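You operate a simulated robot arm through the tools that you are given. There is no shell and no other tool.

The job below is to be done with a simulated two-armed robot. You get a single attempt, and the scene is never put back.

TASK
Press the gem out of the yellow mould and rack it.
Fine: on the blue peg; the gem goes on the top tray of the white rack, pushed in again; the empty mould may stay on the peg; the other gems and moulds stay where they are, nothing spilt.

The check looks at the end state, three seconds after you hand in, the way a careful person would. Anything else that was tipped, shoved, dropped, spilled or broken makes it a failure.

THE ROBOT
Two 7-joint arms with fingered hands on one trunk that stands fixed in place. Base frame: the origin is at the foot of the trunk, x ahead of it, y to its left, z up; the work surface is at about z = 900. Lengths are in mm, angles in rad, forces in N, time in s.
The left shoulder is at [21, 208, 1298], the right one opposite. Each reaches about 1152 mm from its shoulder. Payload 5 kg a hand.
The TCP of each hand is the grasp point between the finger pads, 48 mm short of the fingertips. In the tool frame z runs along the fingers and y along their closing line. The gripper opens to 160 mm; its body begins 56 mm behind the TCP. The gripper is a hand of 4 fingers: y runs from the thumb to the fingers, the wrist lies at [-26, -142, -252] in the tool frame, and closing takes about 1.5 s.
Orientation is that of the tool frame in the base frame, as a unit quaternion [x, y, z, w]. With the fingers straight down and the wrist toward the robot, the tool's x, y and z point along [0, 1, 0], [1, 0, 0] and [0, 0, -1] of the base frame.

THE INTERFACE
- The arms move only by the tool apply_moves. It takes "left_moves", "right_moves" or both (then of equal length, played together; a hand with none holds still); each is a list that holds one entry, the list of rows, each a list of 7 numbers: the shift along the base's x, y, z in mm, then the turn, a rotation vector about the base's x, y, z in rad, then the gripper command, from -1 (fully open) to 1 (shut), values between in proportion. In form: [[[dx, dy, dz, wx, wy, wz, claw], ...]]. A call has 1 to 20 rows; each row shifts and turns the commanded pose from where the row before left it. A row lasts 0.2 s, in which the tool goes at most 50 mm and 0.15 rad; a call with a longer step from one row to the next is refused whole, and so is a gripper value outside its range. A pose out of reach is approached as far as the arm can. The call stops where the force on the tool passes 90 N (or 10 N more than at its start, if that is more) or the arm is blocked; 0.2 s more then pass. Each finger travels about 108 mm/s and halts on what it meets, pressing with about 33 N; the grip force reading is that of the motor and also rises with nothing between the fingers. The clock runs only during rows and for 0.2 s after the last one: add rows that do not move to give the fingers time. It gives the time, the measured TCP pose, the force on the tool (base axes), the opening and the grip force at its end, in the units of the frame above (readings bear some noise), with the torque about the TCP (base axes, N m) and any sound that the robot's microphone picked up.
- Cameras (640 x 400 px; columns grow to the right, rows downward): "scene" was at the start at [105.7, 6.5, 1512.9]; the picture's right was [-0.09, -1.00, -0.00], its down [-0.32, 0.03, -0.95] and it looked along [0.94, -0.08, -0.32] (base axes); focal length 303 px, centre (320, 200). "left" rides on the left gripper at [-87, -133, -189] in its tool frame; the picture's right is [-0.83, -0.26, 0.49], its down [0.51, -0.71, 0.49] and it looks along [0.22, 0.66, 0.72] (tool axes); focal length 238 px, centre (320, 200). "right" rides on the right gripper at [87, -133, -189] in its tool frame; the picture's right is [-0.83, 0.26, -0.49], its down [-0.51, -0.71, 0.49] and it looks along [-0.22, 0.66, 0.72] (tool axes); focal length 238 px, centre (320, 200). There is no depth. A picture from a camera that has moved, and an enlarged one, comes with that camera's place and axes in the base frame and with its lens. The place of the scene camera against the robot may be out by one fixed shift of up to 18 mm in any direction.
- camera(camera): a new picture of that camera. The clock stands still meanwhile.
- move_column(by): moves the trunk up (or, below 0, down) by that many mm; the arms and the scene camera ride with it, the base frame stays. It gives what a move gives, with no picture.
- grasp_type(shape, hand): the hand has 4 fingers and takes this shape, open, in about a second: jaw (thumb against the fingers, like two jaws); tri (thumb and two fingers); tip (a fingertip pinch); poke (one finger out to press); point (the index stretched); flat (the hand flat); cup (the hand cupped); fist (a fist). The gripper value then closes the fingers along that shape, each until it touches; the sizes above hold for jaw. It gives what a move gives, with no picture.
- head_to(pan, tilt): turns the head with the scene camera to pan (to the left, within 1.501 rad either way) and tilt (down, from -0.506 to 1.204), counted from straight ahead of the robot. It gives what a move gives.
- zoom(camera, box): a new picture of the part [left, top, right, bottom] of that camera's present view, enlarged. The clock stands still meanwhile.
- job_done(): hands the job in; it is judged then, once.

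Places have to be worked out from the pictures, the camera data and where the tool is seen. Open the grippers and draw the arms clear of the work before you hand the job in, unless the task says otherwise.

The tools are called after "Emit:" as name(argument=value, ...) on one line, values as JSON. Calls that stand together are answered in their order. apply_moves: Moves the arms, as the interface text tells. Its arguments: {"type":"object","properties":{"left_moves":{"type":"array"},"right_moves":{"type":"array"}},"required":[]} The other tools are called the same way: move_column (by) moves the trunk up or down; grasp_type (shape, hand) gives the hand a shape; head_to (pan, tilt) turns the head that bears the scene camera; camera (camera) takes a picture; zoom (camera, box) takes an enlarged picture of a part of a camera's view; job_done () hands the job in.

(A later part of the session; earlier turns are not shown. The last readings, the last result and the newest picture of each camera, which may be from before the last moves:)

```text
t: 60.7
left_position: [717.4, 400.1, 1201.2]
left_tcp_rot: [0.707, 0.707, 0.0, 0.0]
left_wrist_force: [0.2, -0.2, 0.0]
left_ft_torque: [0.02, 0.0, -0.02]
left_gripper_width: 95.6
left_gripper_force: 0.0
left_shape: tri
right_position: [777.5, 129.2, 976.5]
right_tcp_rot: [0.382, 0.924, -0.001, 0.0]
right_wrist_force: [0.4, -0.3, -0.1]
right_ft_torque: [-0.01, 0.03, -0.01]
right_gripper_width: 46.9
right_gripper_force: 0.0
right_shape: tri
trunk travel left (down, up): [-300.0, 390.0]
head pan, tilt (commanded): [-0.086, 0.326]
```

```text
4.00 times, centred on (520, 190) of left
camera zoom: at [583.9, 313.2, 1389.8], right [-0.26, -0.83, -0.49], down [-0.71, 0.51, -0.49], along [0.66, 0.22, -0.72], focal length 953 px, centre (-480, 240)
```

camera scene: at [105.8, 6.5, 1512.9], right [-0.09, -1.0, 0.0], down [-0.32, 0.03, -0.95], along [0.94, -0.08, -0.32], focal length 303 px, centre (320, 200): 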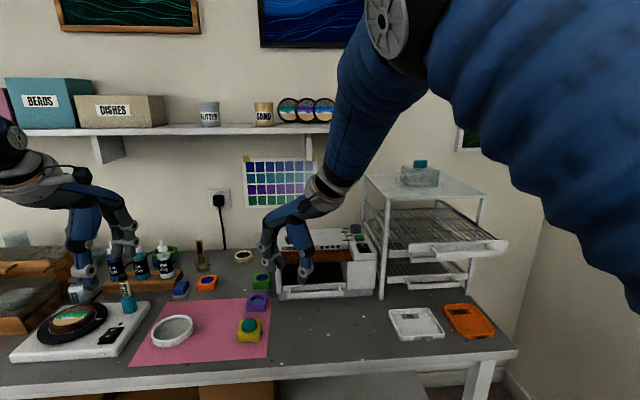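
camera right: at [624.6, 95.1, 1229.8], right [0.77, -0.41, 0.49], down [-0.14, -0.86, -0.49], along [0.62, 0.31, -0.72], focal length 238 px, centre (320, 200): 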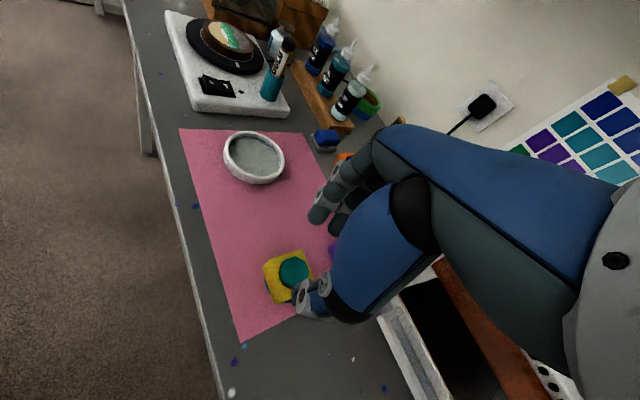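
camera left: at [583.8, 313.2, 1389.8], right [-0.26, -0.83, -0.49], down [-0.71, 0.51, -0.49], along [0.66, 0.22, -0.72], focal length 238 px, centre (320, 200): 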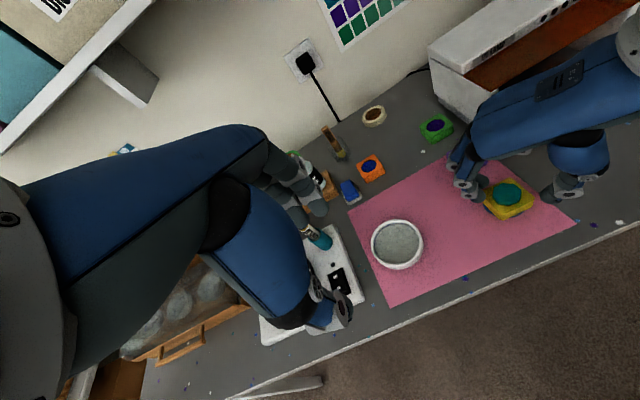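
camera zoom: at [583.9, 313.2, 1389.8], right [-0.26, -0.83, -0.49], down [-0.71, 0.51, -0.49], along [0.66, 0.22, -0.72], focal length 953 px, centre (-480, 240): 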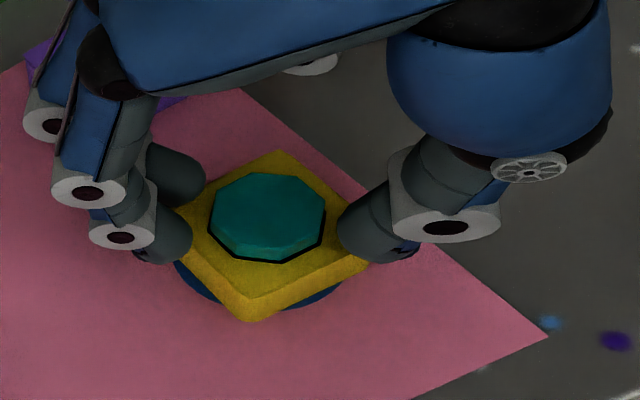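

Thumb and finger gaps to the gem look nearly equal. I close the rest of the way to grip it.

Emit:
apply_moves(right_moves=[[[0, 0, 0, 0, 0, 0, 0.48], [0, 0, 0, 0, 0, 0, 0.54], [0, 0, 0, 0, 0, 0, 0.6], [0, 0, 0, 0, 0, 0, 0.7], [0, 0, 0, 0, 0, 0, 0.7], [0, 0, 0, 0, 0, 0, 0.7]]])

Emit:
zoom(camera="right", box=[230, 180, 360, 310])

Emit:
zoom(camera="left", box=[440, 140, 600, 240])

```text
t: 62.1
left_position: [718.1, 400.3, 1201.1]
left_tcp_rot: [0.707, 0.707, 0.0, 0.0]
left_wrist_force: [-0.1, 0.0, 0.8]
left_ft_torque: [-0.01, 0.02, -0.01]
left_gripper_width: 95.6
left_gripper_force: 0.1
left_shape: tri
right_position: [778.6, 130.0, 975.6]
right_tcp_rot: [0.383, 0.924, 0.0, 0.0]
right_wrist_force: [-0.7, 0.1, 0.7]
right_ft_torque: [0.02, -0.01, 0.01]
right_gripper_width: 26.4
right_gripper_force: 32.6
right_shape: tri
trunk travel left (down, up): [-300.0, 390.0]
head pan, tilt (commanded): [-0.086, 0.326]
```

```text
3.08 times, centred on (295, 245) of right
camera zoom: at [624.1, 97.2, 1164.2], right [0.77, -0.41, 0.49], down [-0.14, -0.86, -0.49], along [0.62, 0.31, -0.72], focal length 733 px, centre (397, 62)
```

zoom: 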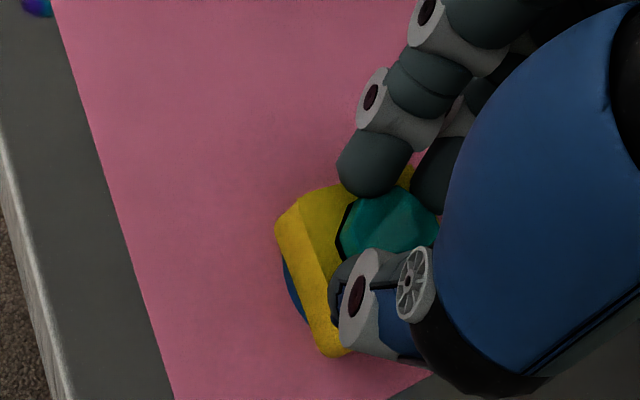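

```text
4.00 times, centred on (520, 190) of left
camera zoom: at [583.8, 313.1, 1389.8], right [-0.26, -0.83, -0.49], down [-0.71, 0.51, -0.49], along [0.66, 0.22, -0.72], focal length 953 px, centre (-480, 240)
```

zoom: 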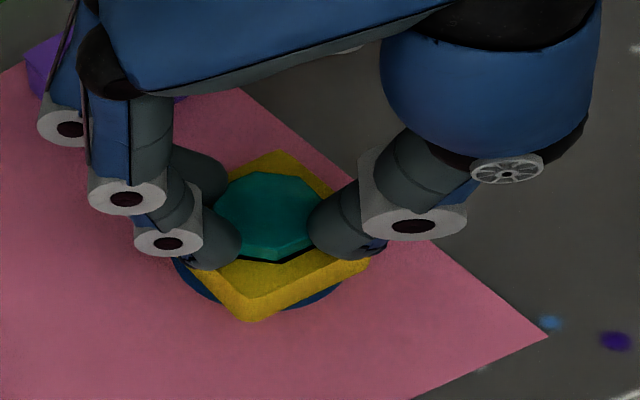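

The gem is gripped (32.6 N) and hasn't moved. I lift very slowly by 12 mm and check that only the gem comes up.

Emit:
apply_moves(right_moves=[[[0, 0, 2, 0, 0, 0, 0.7], [0, 0, 3, 0, 0, 0, 0.7], [0, 0, 3, 0, 0, 0, 0.7], [0, 0, 4, 0, 0, 0, 0.7], [0, 0, 0, 0, 0, 0, 0.7]]])

Emit:
zoom(camera="left", box=[440, 140, 600, 240])

Emit:
zoom(camera="scene", box=[210, 280, 290, 350])

```text
t: 63.3
left_position: [718.2, 399.9, 1200.3]
left_tcp_rot: [0.707, 0.707, 0.001, 0.0]
left_wrist_force: [-0.1, -0.1, 0.7]
left_ft_torque: [0.02, -0.02, -0.02]
left_gripper_width: 95.6
left_gripper_force: 0.1
left_shape: tri
right_position: [778.7, 130.2, 988.6]
right_tcp_rot: [0.383, 0.924, 0.001, 0.0]
right_wrist_force: [0.0, 0.2, 0.3]
right_ft_torque: [0.01, 0.01, -0.01]
right_gripper_width: 26.4
right_gripper_force: 32.8
right_shape: tri
trunk travel left (down, up): [-300.0, 390.0]
head pan, tilt (commanded): [-0.086, 0.326]
```

```text
4.00 times, centred on (520, 190) of left
camera zoom: at [584.0, 313.2, 1389.7], right [-0.26, -0.83, -0.49], down [-0.71, 0.51, -0.49], along [0.66, 0.22, -0.72], focal length 953 px, centre (-480, 240)
```

zoom: 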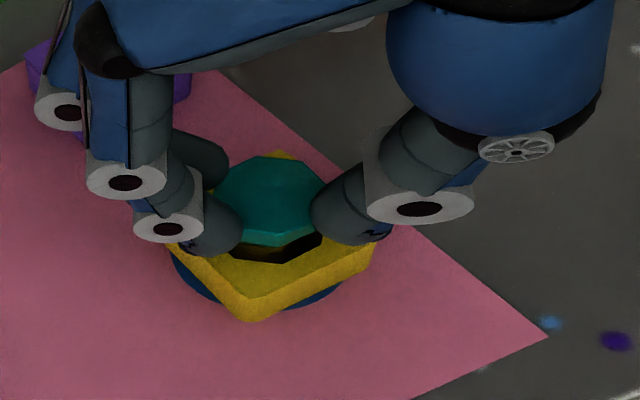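

```text
5.71 times, centred on (250, 315) of scene
camera zoom: at [105.9, 7.0, 1512.8], right [-0.09, -1.0, 0.0], down [-0.32, 0.03, -0.95], along [0.94, -0.08, -0.32], focal length 1730 px, centre (720, -457)
```

zoom: 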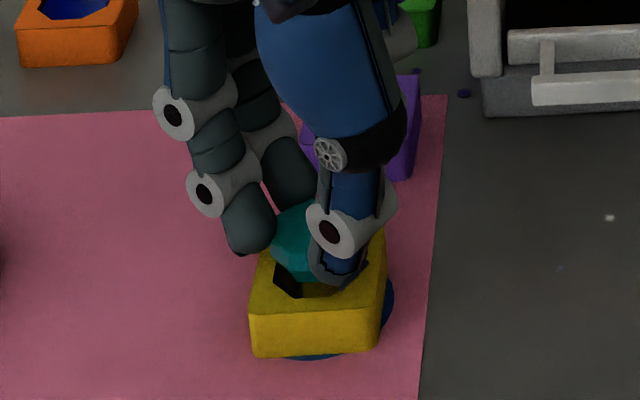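

The gem is free of the mould, which stays on the peg. I carry the gem up and across at an easy pace toward the rack side.

Emit:
apply_moves(right_moves=[[[0, 0, 12, 0, 0, 0, 0.7], [0, 0, 20, 0, 0, 0, 0.7], [0, 0, 25, 0, 0, 0, 0.7], [0, 0, 25, 0, 0, 0, 0.7], [0, -10, 25, 0, 0, 0, 0.7], [0, -20, 25, 0, 0, 0, 0.7], [0, -28, 22, 0, 0, 0, 0.7], [0, -30, 20, 0, 0, 0, 0.7], [0, -30, 20, 0, 0, 0, 0.7], [0, -30, 20, 0, 0, 0, 0.7], [0, -30, 20, 0, 0, 0, 0.7], [0, -30, 15, 0, 0, 0, 0.7], [0, -20, 10, 0, 0, 0, 0.7], [0, 0, 0, 0, 0, 0, 0.7]]])

Emit:
zoom(camera="right", box=[230, 180, 360, 310])

Emit:
camera(camera="scene")

Emit:
zoom(camera="scene", box=[200, 270, 300, 350])

```text
t: 66.3
left_position: [718.0, 400.4, 1200.5]
left_tcp_rot: [0.707, 0.707, -0.001, 0.0]
left_wrist_force: [0.1, 0.0, 0.5]
left_ft_torque: [0.0, 0.01, 0.0]
left_gripper_width: 95.5
left_gripper_force: 0.1
left_shape: tri
right_position: [780.1, -97.9, 1248.7]
right_tcp_rot: [0.383, 0.924, 0.001, 0.0]
right_wrist_force: [0.0, 0.4, -1.6]
right_ft_torque: [-0.02, 0.0, -0.01]
right_gripper_width: 26.2
right_gripper_force: 32.7
right_shape: tri
trunk travel left (down, up): [-300.0, 390.0]
head pan, tilt (commanded): [-0.086, 0.326]
```

```text
3.08 times, centred on (295, 245) of right
camera zoom: at [625.7, -129.6, 1436.0], right [0.77, -0.41, 0.49], down [-0.14, -0.86, -0.49], along [0.62, 0.31, -0.72], focal length 733 px, centre (397, 62)
```

zoom: 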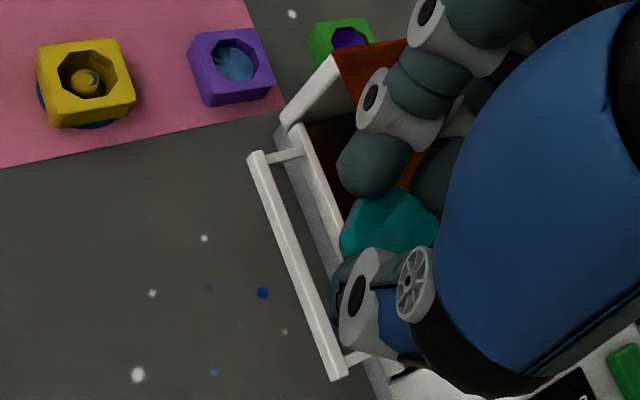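

```text
taken
camera scene: at [105.8, 7.3, 1512.8], right [-0.09, -1.0, 0.0], down [-0.32, 0.03, -0.95], along [0.94, -0.08, -0.32], focal length 303 px, centre (320, 200)
```

scene: 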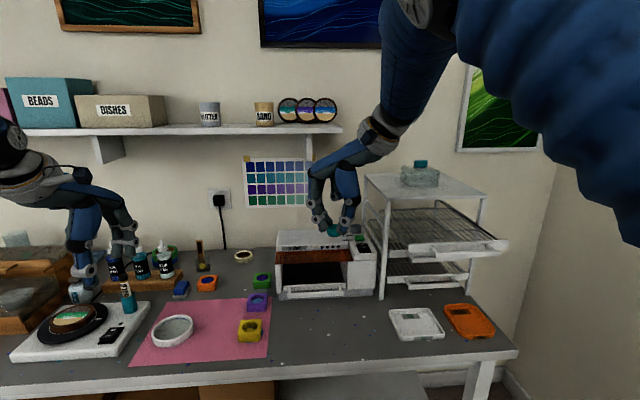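

```text
5.00 times, centred on (250, 310) of scene
camera zoom: at [105.8, 7.3, 1512.8], right [-0.09, -1.0, 0.0], down [-0.32, 0.03, -0.95], along [0.94, -0.08, -0.32], focal length 1514 px, centre (670, -350)
```

zoom: 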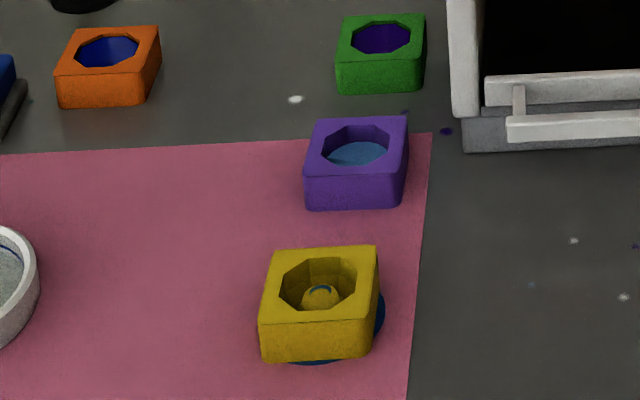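

The mould stays neatly on the peg and the gem is held firmly. I carry the gem over the open tray to about (805, −395, 1262), yawing the hand back to straight ahead on the way.

Emit:
apply_moves(right_moves=[[[0, -20, 4, 0, 0, 0, 0.7], [0, -28, 4, 0, 0, -0.07, 0.7], [3, -30, 3, 0, 0, -0.09, 0.7], [3, -30, 2, 0, 0, -0.09, 0.7], [3, -30, 0, 0, 0, -0.09, 0.7], [3, -30, 0, 0, 0, -0.09, 0.7], [3, -30, 0, 0, 0, -0.09, 0.7], [3, -30, 0, 0, 0, -0.09, 0.7], [3, -30, 0, 0, 0, -0.09, 0.7], [3, -25, 0, 0, 0, -0.0854, 0.7], [0, -14, 0, 0, 0, 0, 0.7], [0, 0, 0, 0, 0, 0, 0.7]]])

Emit:
camera(camera="right")

Emit:
zoom(camera="scene", box=[360, 140, 520, 300])

Emit:
zoom(camera="right", box=[220, 160, 400, 320])

```text
t: 68.9
left_position: [717.6, 399.5, 1199.4]
left_tcp_rot: [0.707, 0.707, 0.0, 0.001]
left_wrist_force: [0.0, 0.3, -0.9]
left_ft_torque: [0.0, 0.02, -0.02]
left_gripper_width: 95.7
left_gripper_force: 0.0
left_shape: tri
right_position: [804.2, -395.0, 1260.3]
right_tcp_rot: [0.706, 0.708, 0.0, 0.0]
right_wrist_force: [-0.1, -0.4, -0.7]
right_ft_torque: [-0.02, 0.04, -0.04]
right_gripper_width: 26.0
right_gripper_force: 33.1
right_shape: tri
trunk travel left (down, up): [-300.0, 390.0]
head pan, tilt (commanded): [-0.086, 0.326]
```

```text
taken
camera right: at [672.2, -308.4, 1448.8], right [0.26, -0.83, 0.49], down [-0.71, -0.51, -0.49], along [0.66, -0.22, -0.72], focal length 238 px, centre (320, 200)
```

right: 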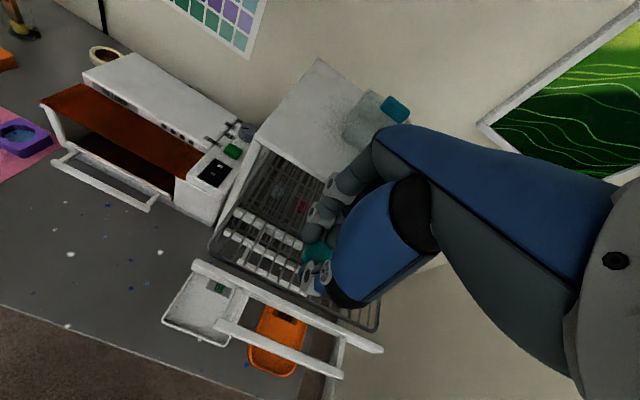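

```text
2.50 times, centred on (440, 220) of scene
camera zoom: at [105.8, 7.2, 1512.9], right [-0.09, -1.0, 0.0], down [-0.32, 0.03, -0.95], along [0.94, -0.08, -0.32], focal length 757 px, centre (20, 150)
```

zoom: 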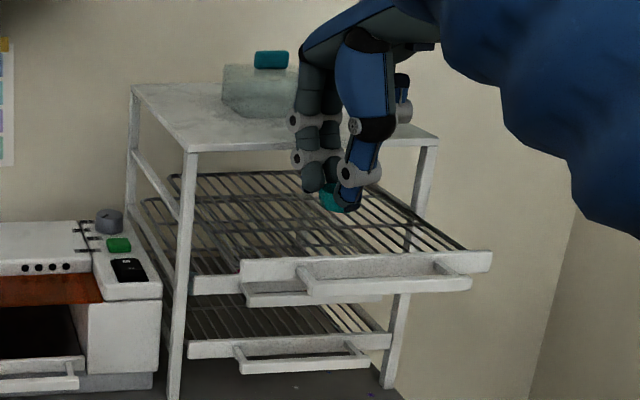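

```text
2.50 times, centred on (310, 240) of right
camera zoom: at [672.2, -308.4, 1448.8], right [0.26, -0.83, 0.49], down [-0.71, -0.51, -0.49], along [0.66, -0.22, -0.72], focal length 596 px, centre (345, 100)
```

zoom: 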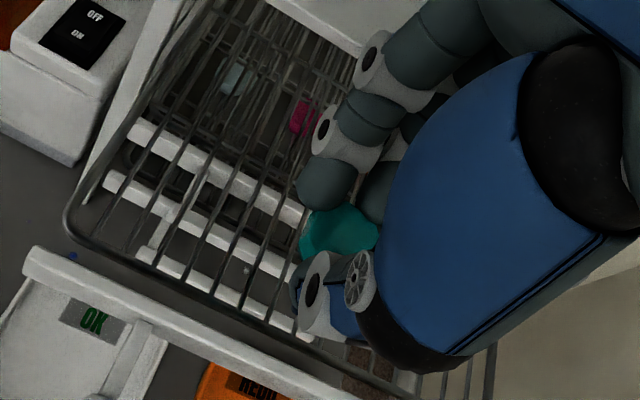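

The gem hangs over the tray, but with the hand straight ahead its finger knuckles (about 80 mm out) would come close to the rack's top edge. I yaw 45° left again so the fingers stay clear of the rack front, then check.

Emit:
apply_moves(right_moves=[[[0, 0, 0, 0, 0, 0.1, 0.7], [0, 0, 0, 0, 0, 0.12, 0.7], [0, 0, 0, 0, 0, 0.12, 0.7], [0, 0, 0, 0, 0, 0.12, 0.7], [0, 0, 0, 0, 0, 0.12, 0.7], [0, 0, 0, 0, 0, 0.12, 0.7], [0, 0, 0, 0, 0, 0.0854, 0.7], [0, 0, 0, 0, 0, 0, 0.7]]])

Emit:
camera(camera="right")

Emit:
zoom(camera="scene", box=[360, 140, 520, 300])

Emit:
zoom(camera="right", box=[220, 160, 400, 320])

```text
t: 70.7
left_position: [716.9, 399.8, 1201.1]
left_tcp_rot: [0.707, 0.707, 0.0, 0.001]
left_wrist_force: [-0.7, -0.8, -0.3]
left_ft_torque: [0.03, -0.02, 0.01]
left_gripper_width: 95.5
left_gripper_force: 0.1
left_shape: tri
right_position: [801.7, -395.4, 1259.1]
right_tcp_rot: [0.382, 0.924, 0.0, 0.001]
right_wrist_force: [-0.2, 0.6, -0.5]
right_ft_torque: [-0.02, -0.01, 0.01]
right_gripper_width: 25.9
right_gripper_force: 33.2
right_shape: tri
trunk travel left (down, up): [-300.0, 390.0]
head pan, tilt (commanded): [-0.086, 0.326]
```

```text
taken
camera right: at [647.1, -428.2, 1447.6], right [0.77, -0.41, 0.49], down [-0.14, -0.86, -0.49], along [0.62, 0.31, -0.72], focal length 238 px, centre (320, 200)
```

right: 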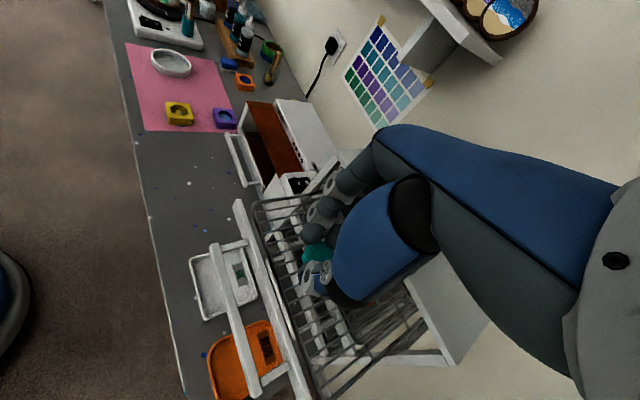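

```text
2.50 times, centred on (440, 220) of scene
camera zoom: at [105.5, 6.9, 1512.9], right [-0.09, -1.0, 0.0], down [-0.32, 0.03, -0.95], along [0.94, -0.08, -0.32], focal length 757 px, centre (20, 150)
```

zoom: 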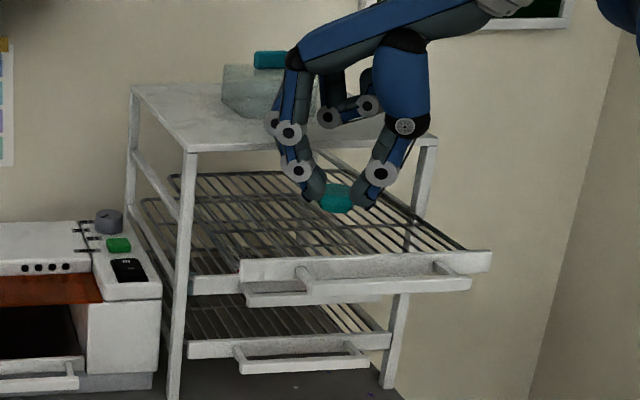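

```text
2.50 times, centred on (310, 240) of right
camera zoom: at [647.1, -428.2, 1447.6], right [0.77, -0.41, 0.49], down [-0.14, -0.86, -0.49], along [0.62, 0.31, -0.72], focal length 596 px, centre (345, 100)
```

zoom: 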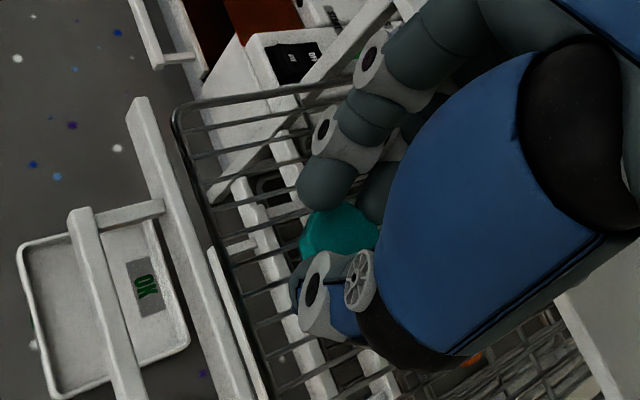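

The fingers now run diagonally and clear the rack front. I lower the gem toward the wires, first to about z≈1234, moving 8 mm further over the tray.

Emit:
apply_moves(right_moves=[[[4, 0, -6, 0, 0, 0, 0.7], [4, 0, -8, 0, 0, 0, 0.7], [0, 0, -7, 0, 0, 0, 0.7], [0, 0, -4, 0, 0, 0, 0.7], [0, 0, 0, 0, 0, 0, 0.7]]])

Emit:
zoom(camera="scene", box=[400, 190, 480, 260])

Emit:
zoom(camera="right", box=[220, 160, 400, 320])

```text
t: 71.9
left_position: [720.0, 399.9, 1201.4]
left_tcp_rot: [0.707, 0.707, 0.0, 0.0]
left_wrist_force: [-0.1, 0.0, -0.3]
left_ft_torque: [0.03, 0.02, -0.01]
left_gripper_width: 95.4
left_gripper_force: 0.1
left_shape: tri
right_position: [810.6, -395.0, 1235.2]
right_tcp_rot: [0.383, 0.924, 0.0, -0.001]
right_wrist_force: [-0.8, -0.4, 0.1]
right_ft_torque: [0.0, -0.01, -0.01]
right_gripper_width: 26.1
right_gripper_force: 33.0
right_shape: tri
trunk travel left (down, up): [-300.0, 390.0]
head pan, tilt (commanded): [-0.086, 0.326]
```

```text
5.71 times, centred on (440, 225) of scene
camera zoom: at [105.7, 6.7, 1512.9], right [-0.09, -1.0, 0.0], down [-0.32, 0.03, -0.95], along [0.94, -0.08, -0.32], focal length 1730 px, centre (-366, 57)
```

zoom: 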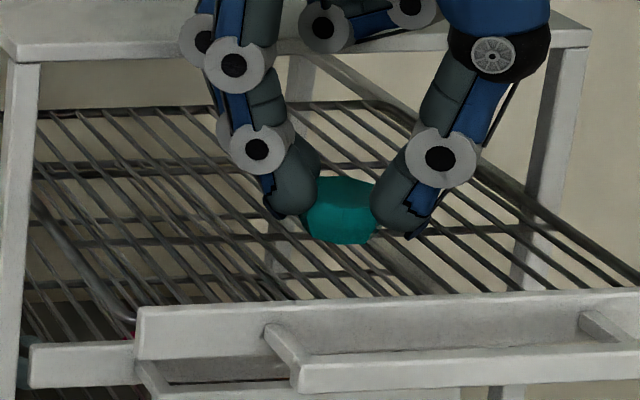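

```text
2.50 times, centred on (310, 240) of right
camera zoom: at [655.3, -428.0, 1422.6], right [0.77, -0.41, 0.49], down [-0.14, -0.86, -0.49], along [0.62, 0.31, -0.72], focal length 596 px, centre (345, 100)
```

zoom: 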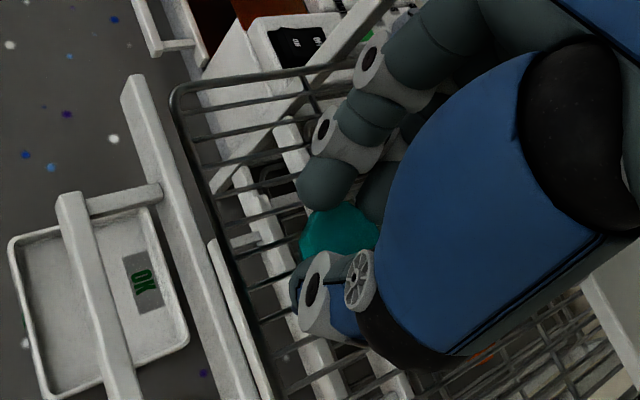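

The gem is held level just above the wires. I continue lowering in small steps until I feel contact.

Emit:
apply_moves(right_moves=[[[0, 0, -3, 0, 0, 0, 0.7], [0, 0, -3, 0, 0, 0, 0.7], [0, 0, -2, 0, 0, 0, 0.7], [0, 0, 0, 0, 0, 0, 0.7]]])

Emit:
zoom(camera="scene", box=[400, 190, 480, 260])

```text
t: 72.9
left_position: [716.8, 399.9, 1202.0]
left_tcp_rot: [0.707, 0.707, 0.0, 0.0]
left_wrist_force: [-0.8, 0.5, -0.1]
left_ft_torque: [0.0, 0.0, 0.0]
left_gripper_width: 95.3
left_gripper_force: 0.1
left_shape: tri
right_position: [810.0, -395.6, 1227.9]
right_tcp_rot: [0.382, 0.924, 0.0, 0.0]
right_wrist_force: [-0.1, -0.4, -0.7]
right_ft_torque: [-0.01, -0.02, -0.03]
right_gripper_width: 26.1
right_gripper_force: 32.5
right_shape: tri
trunk travel left (down, up): [-300.0, 390.0]
head pan, tilt (commanded): [-0.086, 0.326]
```

```text
5.71 times, centred on (440, 225) of scene
camera zoom: at [105.8, 6.7, 1512.9], right [-0.09, -1.0, 0.0], down [-0.32, 0.03, -0.95], along [0.94, -0.08, -0.32], focal length 1730 px, centre (-366, 57)
```

zoom: 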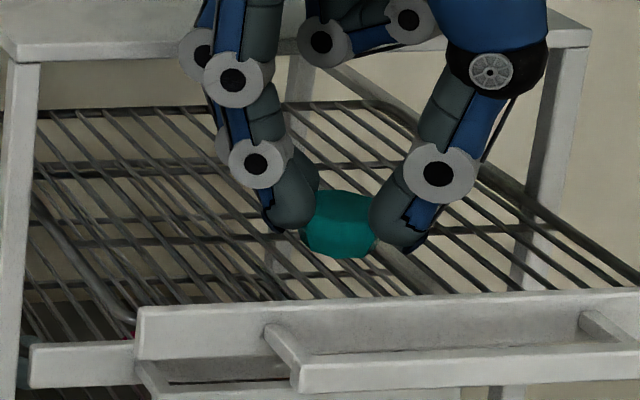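

No contact yet; I lower 5 mm more.

Emit:
apply_moves(right_moves=[[[0, 0, -2, 0, 0, 0, 0.7], [0, 0, -2, 0, 0, 0, 0.7], [0, 0, -1, 0, 0, 0, 0.7], [0, 0, 0, 0, 0, 0, 0.7]]])

Emit:
zoom(camera="scene", box=[400, 190, 480, 260])

```text
t: 73.9
left_position: [717.7, 400.1, 1201.5]
left_tcp_rot: [0.707, 0.707, 0.0, 0.0]
left_wrist_force: [0.3, 0.7, -0.2]
left_ft_torque: [-0.02, -0.02, 0.01]
left_gripper_width: 95.5
left_gripper_force: 0.1
left_shape: tri
right_position: [809.5, -395.9, 1222.2]
right_tcp_rot: [0.383, 0.924, 0.001, 0.0]
right_wrist_force: [0.1, -1.4, 0.2]
right_ft_torque: [-0.03, 0.0, 0.02]
right_gripper_width: 26.3
right_gripper_force: 32.5
right_shape: tri
trunk travel left (down, up): [-300.0, 390.0]
head pan, tilt (commanded): [-0.086, 0.326]
```

```text
5.71 times, centred on (440, 225) of scene
camera zoom: at [105.9, 6.7, 1512.8], right [-0.09, -1.0, 0.0], down [-0.32, 0.03, -0.95], along [0.94, -0.08, -0.32], focal length 1730 px, centre (-366, 57)
```

zoom: 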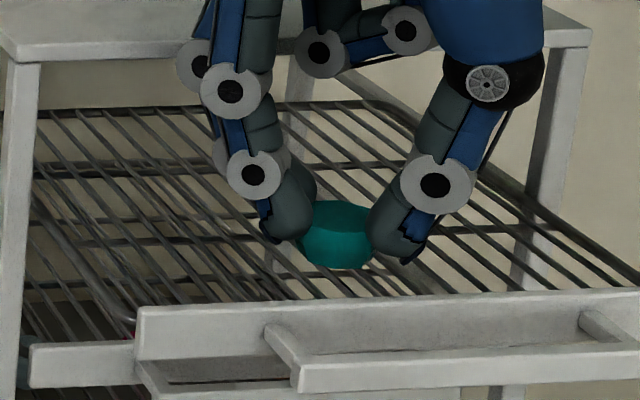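

Still free. I continue down another 4 mm.

Emit:
apply_moves(right_moves=[[[0, 0, -1.5, 0, 0, 0, 0.7], [0, 0, -1.5, 0, 0, 0, 0.7], [0, 0, -1, 0, 0, 0, 0.7], [0, 0, 0, 0, 0, 0, 0.7]]])

Emit:
zoom(camera="scene", box=[400, 190, 480, 260])

Emit:
zoom(camera="right", box=[220, 160, 400, 320])

```text
t: 74.9
left_position: [717.8, 399.3, 1202.2]
left_tcp_rot: [0.707, 0.707, 0.0, -0.001]
left_wrist_force: [0.5, -0.5, 0.6]
left_ft_torque: [0.01, -0.04, -0.01]
left_gripper_width: 95.5
left_gripper_force: 0.0
left_shape: tri
right_position: [808.8, -395.8, 1218.8]
right_tcp_rot: [0.383, 0.924, 0.0, 0.0]
right_wrist_force: [0.3, -0.2, -0.5]
right_ft_torque: [-0.04, 0.0, 0.0]
right_gripper_width: 25.9
right_gripper_force: 33.0
right_shape: tri
trunk travel left (down, up): [-300.0, 390.0]
head pan, tilt (commanded): [-0.086, 0.326]
```

```text
5.71 times, centred on (440, 225) of scene
camera zoom: at [105.8, 6.7, 1512.8], right [-0.09, -1.0, 0.0], down [-0.32, 0.03, -0.95], along [0.94, -0.08, -0.32], focal length 1730 px, centre (-366, 57)
```

zoom: 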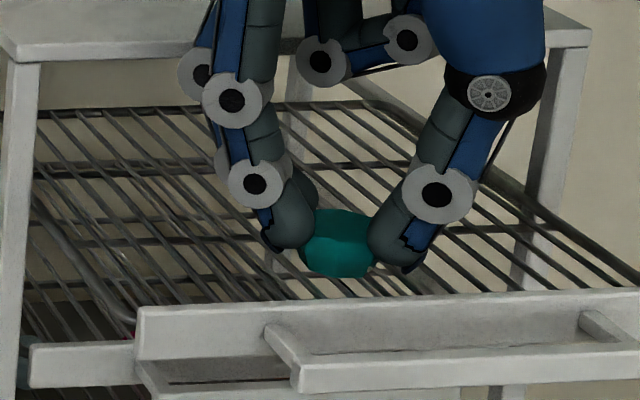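

```text
2.50 times, centred on (310, 240) of right
camera zoom: at [654.9, -428.7, 1405.8], right [0.77, -0.41, 0.49], down [-0.14, -0.86, -0.49], along [0.62, 0.31, -0.72], focal length 596 px, centre (345, 100)
```

zoom: 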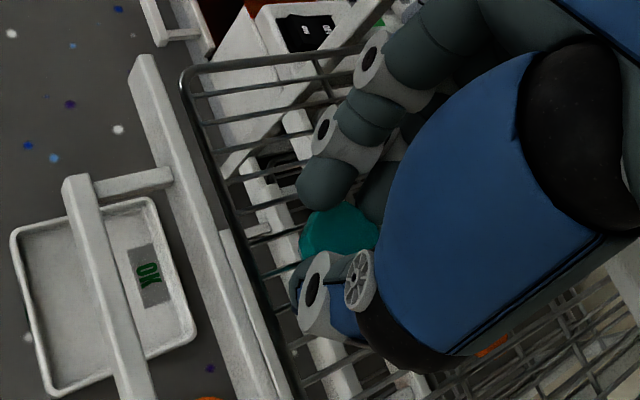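

Still no contact. I lower another 4 mm.

Emit:
apply_moves(right_moves=[[[0, 0, -1.5, 0, 0, 0, 0.7], [0, 0, -1.5, 0, 0, 0, 0.7], [0, 0, -1, 0, 0, 0, 0.7], [0, 0, 0, 0, 0, 0, 0.7]]])

Emit:
zoom(camera="scene", box=[400, 190, 480, 260])

```text
t: 75.9
left_position: [717.3, 399.4, 1201.0]
left_tcp_rot: [0.707, 0.708, 0.0, 0.0]
left_wrist_force: [-0.4, 0.3, -0.1]
left_ft_torque: [0.0, 0.04, -0.03]
left_gripper_width: 95.7
left_gripper_force: 0.1
left_shape: tri
right_position: [810.8, -395.8, 1213.1]
right_tcp_rot: [0.383, 0.924, 0.0, 0.0]
right_wrist_force: [-0.2, 0.3, 1.6]
right_ft_torque: [0.01, 0.02, 0.0]
right_gripper_width: 26.1
right_gripper_force: 33.0
right_shape: tri
trunk travel left (down, up): [-300.0, 390.0]
head pan, tilt (commanded): [-0.086, 0.326]
```

```text
5.71 times, centred on (440, 225) of scene
camera zoom: at [105.8, 6.8, 1512.9], right [-0.09, -1.0, 0.0], down [-0.32, 0.03, -0.95], along [0.94, -0.08, -0.32], focal length 1730 px, centre (-366, 57)
```

zoom: 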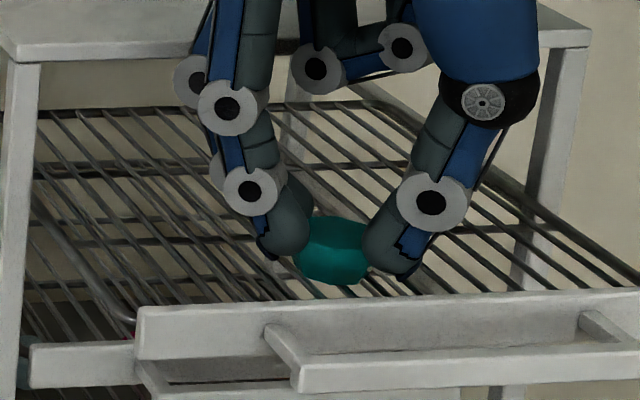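

A hint of upward force (1.6 N). I lower 1.5 mm more to confirm contact.

Emit:
apply_moves(right_moves=[[[0, 0, -0.8, 0, 0, 0, 0.7], [0, 0, -0.7, 0, 0, 0, 0.7], [0, 0, 0, 0, 0, 0, 0.7]]])

Emit:
zoom(camera="scene", box=[400, 190, 480, 260])

```text
t: 76.7
left_position: [718.2, 400.8, 1200.8]
left_tcp_rot: [0.707, 0.707, -0.001, 0.0]
left_wrist_force: [0.3, -0.2, 0.3]
left_ft_torque: [0.02, -0.01, -0.02]
left_gripper_width: 95.5
left_gripper_force: 0.1
left_shape: tri
right_position: [810.2, -395.3, 1213.3]
right_tcp_rot: [0.382, 0.924, 0.0, 0.001]
right_wrist_force: [-0.2, 0.0, 10.1]
right_ft_torque: [-0.03, 0.02, -0.02]
right_gripper_width: 26.0
right_gripper_force: 33.2
right_shape: tri
trunk travel left (down, up): [-300.0, 390.0]
head pan, tilt (commanded): [-0.086, 0.326]
```

```text
5.71 times, centred on (440, 225) of scene
camera zoom: at [105.0, 7.0, 1513.0], right [-0.09, -1.0, 0.0], down [-0.32, 0.03, -0.95], along [0.94, -0.08, -0.32], focal length 1730 px, centre (-366, 57)
```

zoom: 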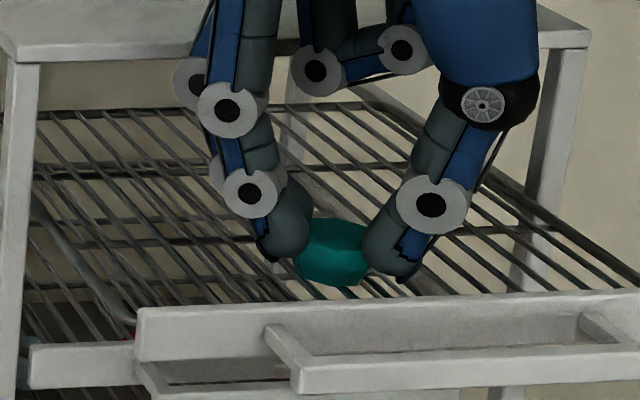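

Contact is clear (10 N on the wires). I ease up 0.7 mm and open gradually to release the gem.

Emit:
apply_moves(right_moves=[[[0, 0, 0.7, 0, 0, 0, 0.67], [0, 0, 0, 0, 0, 0, 0.62], [0, 0, 0, 0, 0, 0, 0.56], [0, 0, 0, 0, 0, 0, 0.48], [0, 0, 0, 0, 0, 0, 0.38], [0, 0, 0, 0, 0, 0, 0.3], [0, 0, 0, 0, 0, 0, 0.25], [0, 0, 0, 0, 0, 0, 0.25]]])

Emit:
zoom(camera="scene", box=[400, 190, 480, 260])

Emit:
zoom(camera="right", box=[220, 160, 400, 320])

```text
t: 78.5
left_position: [717.1, 399.9, 1201.4]
left_tcp_rot: [0.707, 0.707, 0.0, 0.0]
left_wrist_force: [0.6, 0.0, 0.6]
left_ft_torque: [0.02, 0.0, 0.0]
left_gripper_width: 95.6
left_gripper_force: 0.1
left_shape: tri
right_position: [810.1, -394.9, 1213.5]
right_tcp_rot: [0.383, 0.924, 0.0, 0.0]
right_wrist_force: [-0.2, -0.1, -0.5]
right_ft_torque: [-0.01, -0.02, 0.02]
right_gripper_width: 59.5
right_gripper_force: 0.0
right_shape: tri
trunk travel left (down, up): [-300.0, 390.0]
head pan, tilt (commanded): [-0.086, 0.326]
```

```text
5.71 times, centred on (440, 225) of scene
camera zoom: at [105.7, 6.7, 1512.9], right [-0.09, -1.0, 0.0], down [-0.32, 0.03, -0.95], along [0.94, -0.08, -0.32], focal length 1730 px, centre (-366, 57)
```

zoom: 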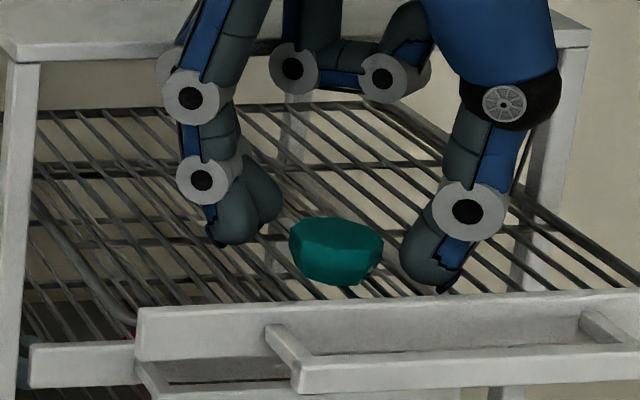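

```text
2.50 times, centred on (310, 240) of right
camera zoom: at [655.7, -427.8, 1400.6], right [0.77, -0.41, 0.49], down [-0.14, -0.86, -0.49], along [0.62, 0.31, -0.72], focal length 596 px, centre (345, 100)
```

zoom: 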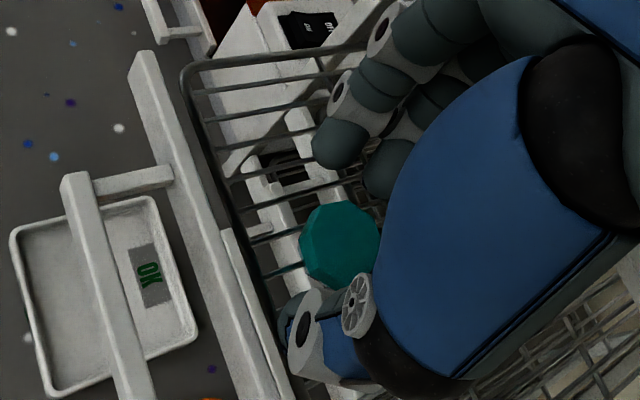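

The gem sits upright on the wires, released. I raise the hand straight up and then back away from the rack.

Emit:
apply_moves(right_moves=[[[0, 0, 8, 0, 0, 0, 0.25], [0, 0, 15, 0, 0, 0, 0.25], [0, 0, 25, 0, 0, 0, 0.25], [0, 0, 30, 0, 0, 0, 0.25], [-15, 0, 20, 0, 0, 0, 0.25], [-30, 0, 10, 0, 0, 0, 0.25], [-30, 0, 0, 0, 0, 0, 0.25], [-30, 0, 0, 0, 0, -0.08, 0.25], [0, 0, 0, 0, 0, 0, 0.25]]])

Emit:
camera(camera="right")

Emit:
zoom(camera="scene", box=[370, 160, 510, 300])

```text
t: 80.5
left_position: [718.8, 398.9, 1201.8]
left_tcp_rot: [0.707, 0.707, -0.001, -0.001]
left_wrist_force: [1.0, -0.1, -0.7]
left_ft_torque: [0.04, 0.12, 0.0]
left_gripper_width: 95.7
left_gripper_force: 0.1
left_shape: tri
right_position: [706.3, -396.3, 1321.6]
right_tcp_rot: [0.419, 0.908, -0.001, -0.002]
right_wrist_force: [-0.1, -0.9, -0.6]
right_ft_torque: [0.08, 0.11, 0.03]
right_gripper_width: 59.7
right_gripper_force: 0.0
right_shape: tri
trunk travel left (down, up): [-300.0, 390.0]
head pan, tilt (commanded): [-0.086, 0.326]
```

```text
taken
camera right: at [550.1, -417.1, 1509.9], right [0.74, -0.47, 0.48], down [-0.21, -0.84, -0.49], along [0.64, 0.26, -0.72], focal length 238 px, centre (320, 200)
```

right: 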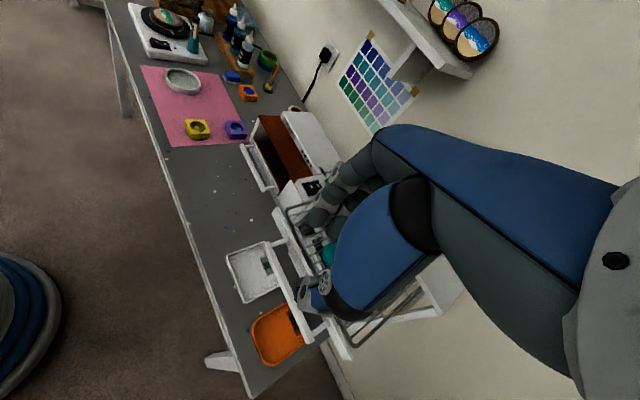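

```text
2.86 times, centred on (440, 230) of scene
camera zoom: at [107.3, 6.1, 1512.7], right [-0.09, -1.0, 0.0], down [-0.32, 0.03, -0.95], along [0.94, -0.08, -0.32], focal length 865 px, centre (-23, 114)
```

zoom: 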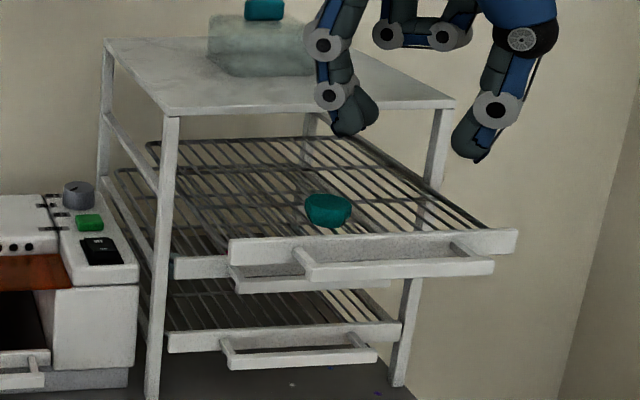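

The gem stands upright near the middle-front of the open tray. Now for pushing it in, I'll use the same clamp on the handle bar: I set the right hand to "jaw" and turn it back to fingers-forward, high and clear of the tray.

Emit:
grasp_type(hand="right", shape="jaw")

Emit:
apply_moves(right_moves=[[[0, 0, 0, 0, 0, -0.14, -0.5], [0, 0, 0, 0, 0, -0.14, 0], [0, 0, 0, 0, 0, -0.14, 0.1], [0, 0, 0, 0, 0, -0.14, 0.1], [0, 0, 0, 0, 0, -0.1454, 0.1], [0, 0, 0, 0, -0.15, 0, 0.1], [0, 0, 0, 0, -0.15, 0, 0.1], [0, 0, 0, 0, -0.15, 0, 0.1], [0, 0, 0, 0, -0.15, 0, 0.1], [0, 0, 0, 0, -0.15, 0, 0.1], [0, 0, 0, 0, -0.15, 0, 0.1], [0, 0, 0, 0, -0.15, 0, 0.1], [0, 0, 0, 0, -0.15, 0, 0.1], [0, 0, 0, 0, -0.15, 0, 0.1], [0, 0, 0, 0, -0.15, 0, 0.1], [0, 0, 0, 0, -0.0708, 0, 0.1], [0, 0, 0, 0, 0, 0, 0.1]]])

Emit:
camera(camera="scene")

Emit:
camera(camera="right")

```text
t: 81.4
left_position: [718.2, 400.6, 1201.9]
left_tcp_rot: [0.707, 0.707, 0.0, 0.0]
left_wrist_force: [0.9, -0.2, 0.1]
left_ft_torque: [0.02, 0.02, 0.01]
left_gripper_width: 95.6
left_gripper_force: 0.0
left_shape: tri
right_position: [705.2, -396.5, 1323.8]
right_tcp_rot: [0.42, 0.908, 0.001, 0.0]
right_wrist_force: [-0.3, 0.5, 0.2]
right_ft_torque: [0.01, 0.0, 0.03]
right_gripper_width: 159.7
right_gripper_force: 0.0
right_shape: jaw
trunk travel left (down, up): [-300.0, 390.0]
head pan, tilt (commanded): [-0.086, 0.326]
```

```text
t: 85.0
left_position: [719.5, 400.6, 1200.6]
left_tcp_rot: [0.707, 0.707, -0.002, 0.0]
left_wrist_force: [0.8, 0.8, -0.5]
left_ft_torque: [-0.12, 0.02, -0.03]
left_gripper_width: 95.8
left_gripper_force: 0.0
left_shape: tri
right_position: [704.8, -394.3, 1321.5]
right_tcp_rot: [0.501, 0.499, 0.5, 0.5]
right_wrist_force: [0.0, 0.4, 0.0]
right_ft_torque: [-0.01, 0.02, -0.05]
right_gripper_width: 72.0
right_gripper_force: 0.1
right_shape: jaw
trunk travel left (down, up): [-300.0, 390.0]
head pan, tilt (commanded): [-0.086, 0.326]
```

```text
taken
camera scene: at [106.2, 7.5, 1512.8], right [-0.09, -1.0, 0.0], down [-0.32, 0.03, -0.95], along [0.94, -0.08, -0.32], focal length 303 px, centre (320, 200)
```

scene: 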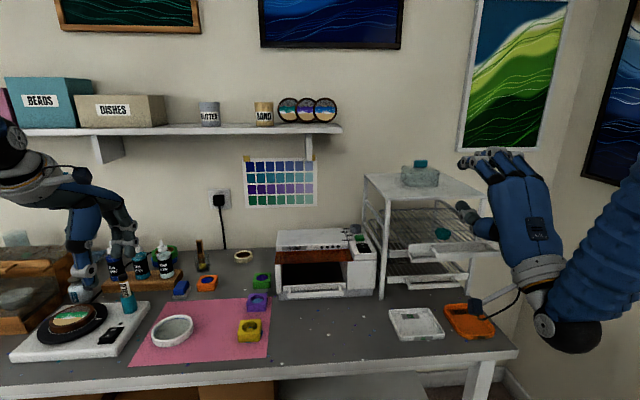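

```text
taken
camera right: at [517.6, -307.9, 1187.7], right [-0.49, -0.83, 0.26], down [0.49, -0.51, -0.71], along [0.72, -0.22, 0.66], focal length 238 px, centre (320, 200)
```

right: 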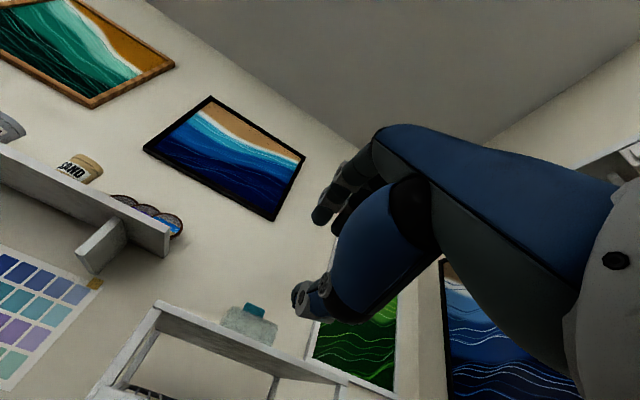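

The turn went fully through. I move back to x≈632 and then straight down to handle height, keeping in front of the bar.

Emit:
apply_moves(right_moves=[[[-25, 0, 0, 0, 0, 0, 0.1], [-25, 0, 0, 0, 0, 0, 0.1], [-23, 0, -10, 0, 0, 0, 0.1], [0, 0, -30, 0, 0, 0, 0.1], [0, 0, -35, 0, 0, 0, 0.1], [0, 0, -35, 0, 0, 0, 0.1], [0, 0, -35, 0, 0, 0, 0.1], [0, 0, -20, 0, 0, 0, 0.1], [0, 0, 0, 0, 0, 0, 0.1]]])

Emit:
zoom(camera="scene", box=[390, 170, 570, 320])

Emit:
zoom(camera="right", box=[200, 150, 380, 310])

```text
t: 87.0
left_position: [717.9, 400.5, 1201.5]
left_tcp_rot: [0.707, 0.707, 0.0, 0.0]
left_wrist_force: [0.2, -0.1, 0.4]
left_ft_torque: [-0.02, 0.01, -0.01]
left_gripper_width: 95.6
left_gripper_force: 0.0
left_shape: tri
right_position: [632.5, -396.5, 1158.7]
right_tcp_rot: [0.5, 0.5, 0.5, 0.5]
right_wrist_force: [-0.6, 0.2, 0.7]
right_ft_torque: [0.0, -0.03, -0.02]
right_gripper_width: 72.1
right_gripper_force: 0.1
right_shape: jaw
trunk travel left (down, up): [-300.0, 390.0]
head pan, tilt (commanded): [-0.086, 0.326]
```

```text
2.67 times, centred on (480, 245) of scene
camera zoom: at [105.6, 6.8, 1512.9], right [-0.09, -1.0, 0.0], down [-0.32, 0.03, -0.95], along [0.94, -0.08, -0.32], focal length 807 px, centre (-107, 80)
```

zoom: 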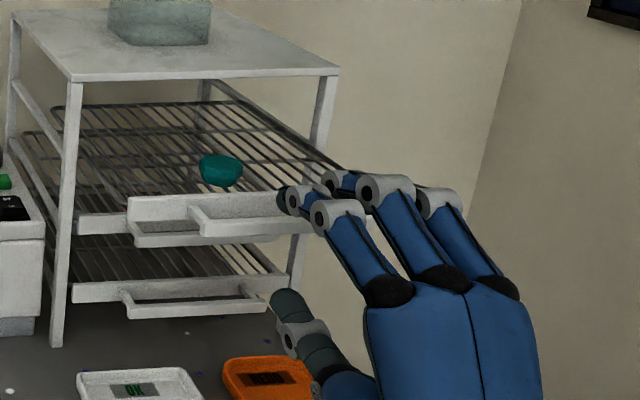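

```text
2.50 times, centred on (290, 230) of right
camera zoom: at [444.2, -308.7, 1024.8], right [-0.49, -0.83, 0.26], down [0.49, -0.51, -0.71], along [0.72, -0.22, 0.66], focal length 596 px, centre (395, 125)
```

zoom: 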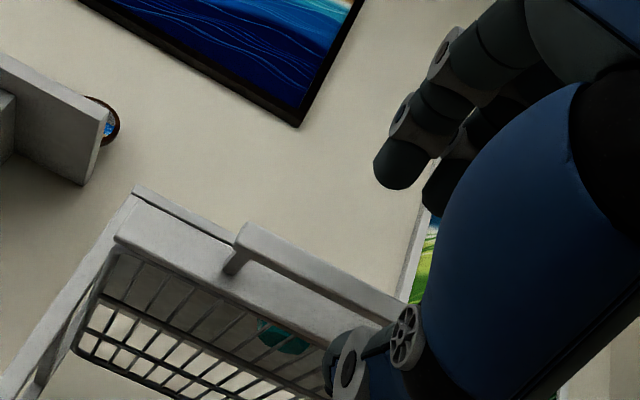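

The bar's end appears at about (716, −340, 1153). I lower 2 mm and advance 51 mm to the same hold as before, the bar between fingers and thumb.

Emit:
apply_moves(right_moves=[[[15, 1, -2, 0, 0, 0, 0.1], [15, 1, 0, 0, 0, 0, 0.1], [12, 1, 0, 0, 0, 0, 0.1], [9, 0, 0, 0, 0, 0, 0.1], [0, 0, 0, 0, 0, 0, 0.1]]])

Emit:
zoom(camera="scene", box=[390, 170, 570, 320])

Emit:
zoom(camera="right", box=[200, 150, 380, 310])

```text
t: 88.2
left_position: [717.9, 398.2, 1201.9]
left_tcp_rot: [0.707, 0.708, 0.0, 0.0]
left_wrist_force: [0.4, 0.6, 0.0]
left_ft_torque: [0.01, 0.01, -0.04]
left_gripper_width: 95.9
left_gripper_force: 0.1
left_shape: tri
right_position: [683.0, -392.6, 1155.5]
right_tcp_rot: [0.501, 0.5, 0.499, 0.5]
right_wrist_force: [0.7, -0.2, 0.1]
right_ft_torque: [-0.03, -0.03, 0.02]
right_gripper_width: 72.3
right_gripper_force: 0.1
right_shape: jaw
trunk travel left (down, up): [-300.0, 390.0]
head pan, tilt (commanded): [-0.086, 0.326]
```

```text
2.67 times, centred on (480, 245) of scene
camera zoom: at [105.5, 6.4, 1512.9], right [-0.09, -1.0, 0.0], down [-0.32, 0.03, -0.95], along [0.94, -0.08, -0.32], focal length 807 px, centre (-107, 80)
```

zoom: 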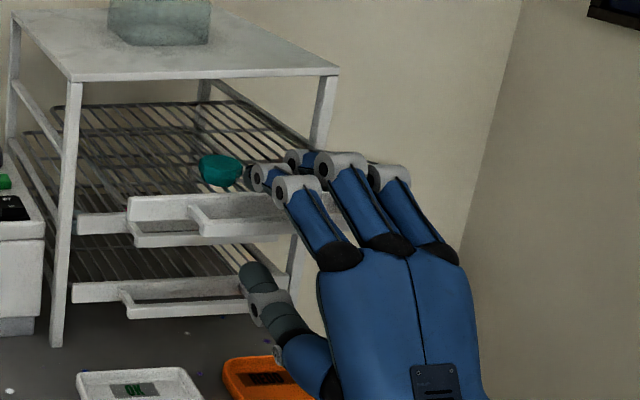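

```text
2.50 times, centred on (290, 230) of right
camera zoom: at [493.3, -306.3, 1021.5], right [-0.49, -0.83, 0.26], down [0.49, -0.51, -0.71], along [0.72, -0.22, 0.66], focal length 596 px, centre (395, 125)
```

zoom: 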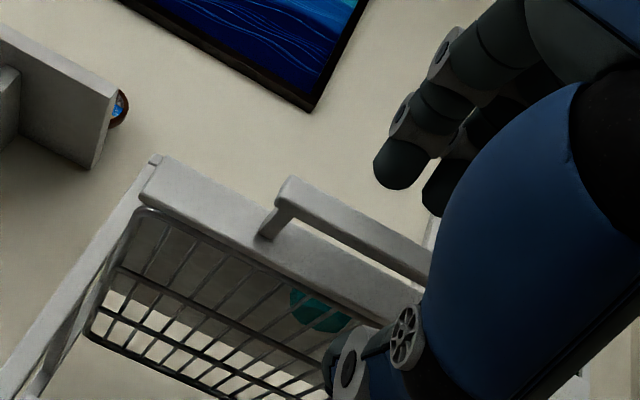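

The position matches the earlier hold except about 2 mm low; I raise 2 mm and close gently on the bar.

Emit:
apply_moves(right_moves=[[[0, 0, 2, 0, 0, 0, 0.2], [0, 0, 0, 0, 0, 0, 0.4], [0, 0, 0, 0, 0, 0, 0.55], [0, 0, 0, 0, 0, 0, 0.68], [0, 0, 0, 0, 0, 0, 0.78], [0, 0, 0, 0, 0, 0, 0.86], [0, 0, 0, 0, 0, 0, 0.93], [0, 0, 0, 0, 0, 0, 1], [0, 0, 0, 0, 0, 0, 1], [0, 0, 0, 0, 0, 0, 1]]])

Emit:
zoom(camera="scene", box=[390, 170, 570, 320])

Emit:
zoom(camera="right", box=[200, 150, 380, 310])

```text
t: 90.4
left_position: [718.1, 400.6, 1200.7]
left_tcp_rot: [0.707, 0.707, 0.0, 0.0]
left_wrist_force: [-0.2, 0.7, 0.0]
left_ft_torque: [0.0, 0.01, 0.02]
left_gripper_width: 95.7
left_gripper_force: 0.0
left_shape: tri
right_position: [683.2, -392.6, 1159.2]
right_tcp_rot: [0.5, 0.501, 0.5, 0.499]
right_wrist_force: [0.5, 0.6, 0.0]
right_ft_torque: [-0.19, -0.04, -0.02]
right_gripper_width: 9.3
right_gripper_force: 33.2
right_shape: jaw
trunk travel left (down, up): [-300.0, 390.0]
head pan, tilt (commanded): [-0.086, 0.326]
```

```text
2.67 times, centred on (480, 245) of scene
camera zoom: at [105.7, 6.6, 1512.9], right [-0.09, -1.0, 0.0], down [-0.32, 0.03, -0.95], along [0.94, -0.08, -0.32], focal length 807 px, centre (-107, 80)
```

zoom: 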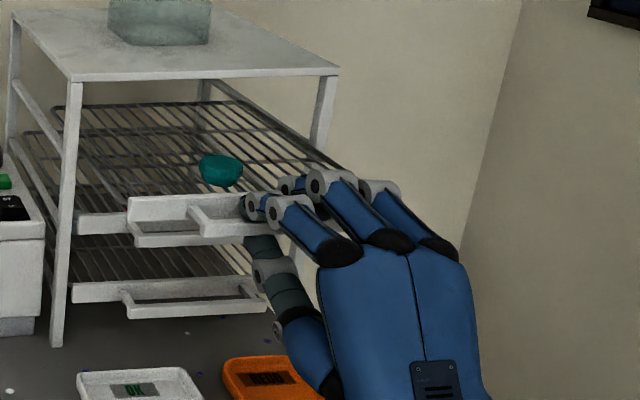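

```text
2.50 times, centred on (290, 230) of right
camera zoom: at [494.3, -306.1, 1023.9], right [-0.49, -0.83, 0.26], down [0.49, -0.51, -0.71], along [0.72, -0.22, 0.66], focal length 596 px, centre (395, 125)
```

zoom: 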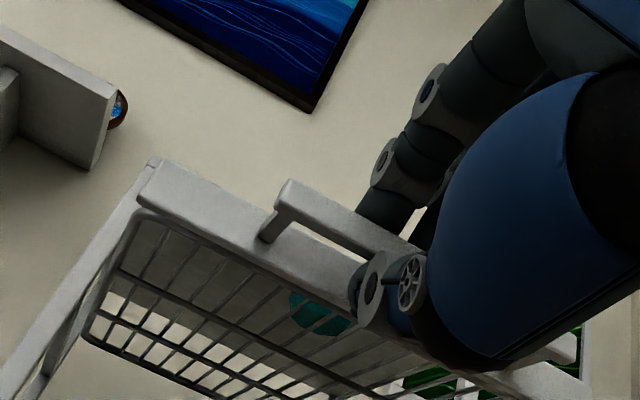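

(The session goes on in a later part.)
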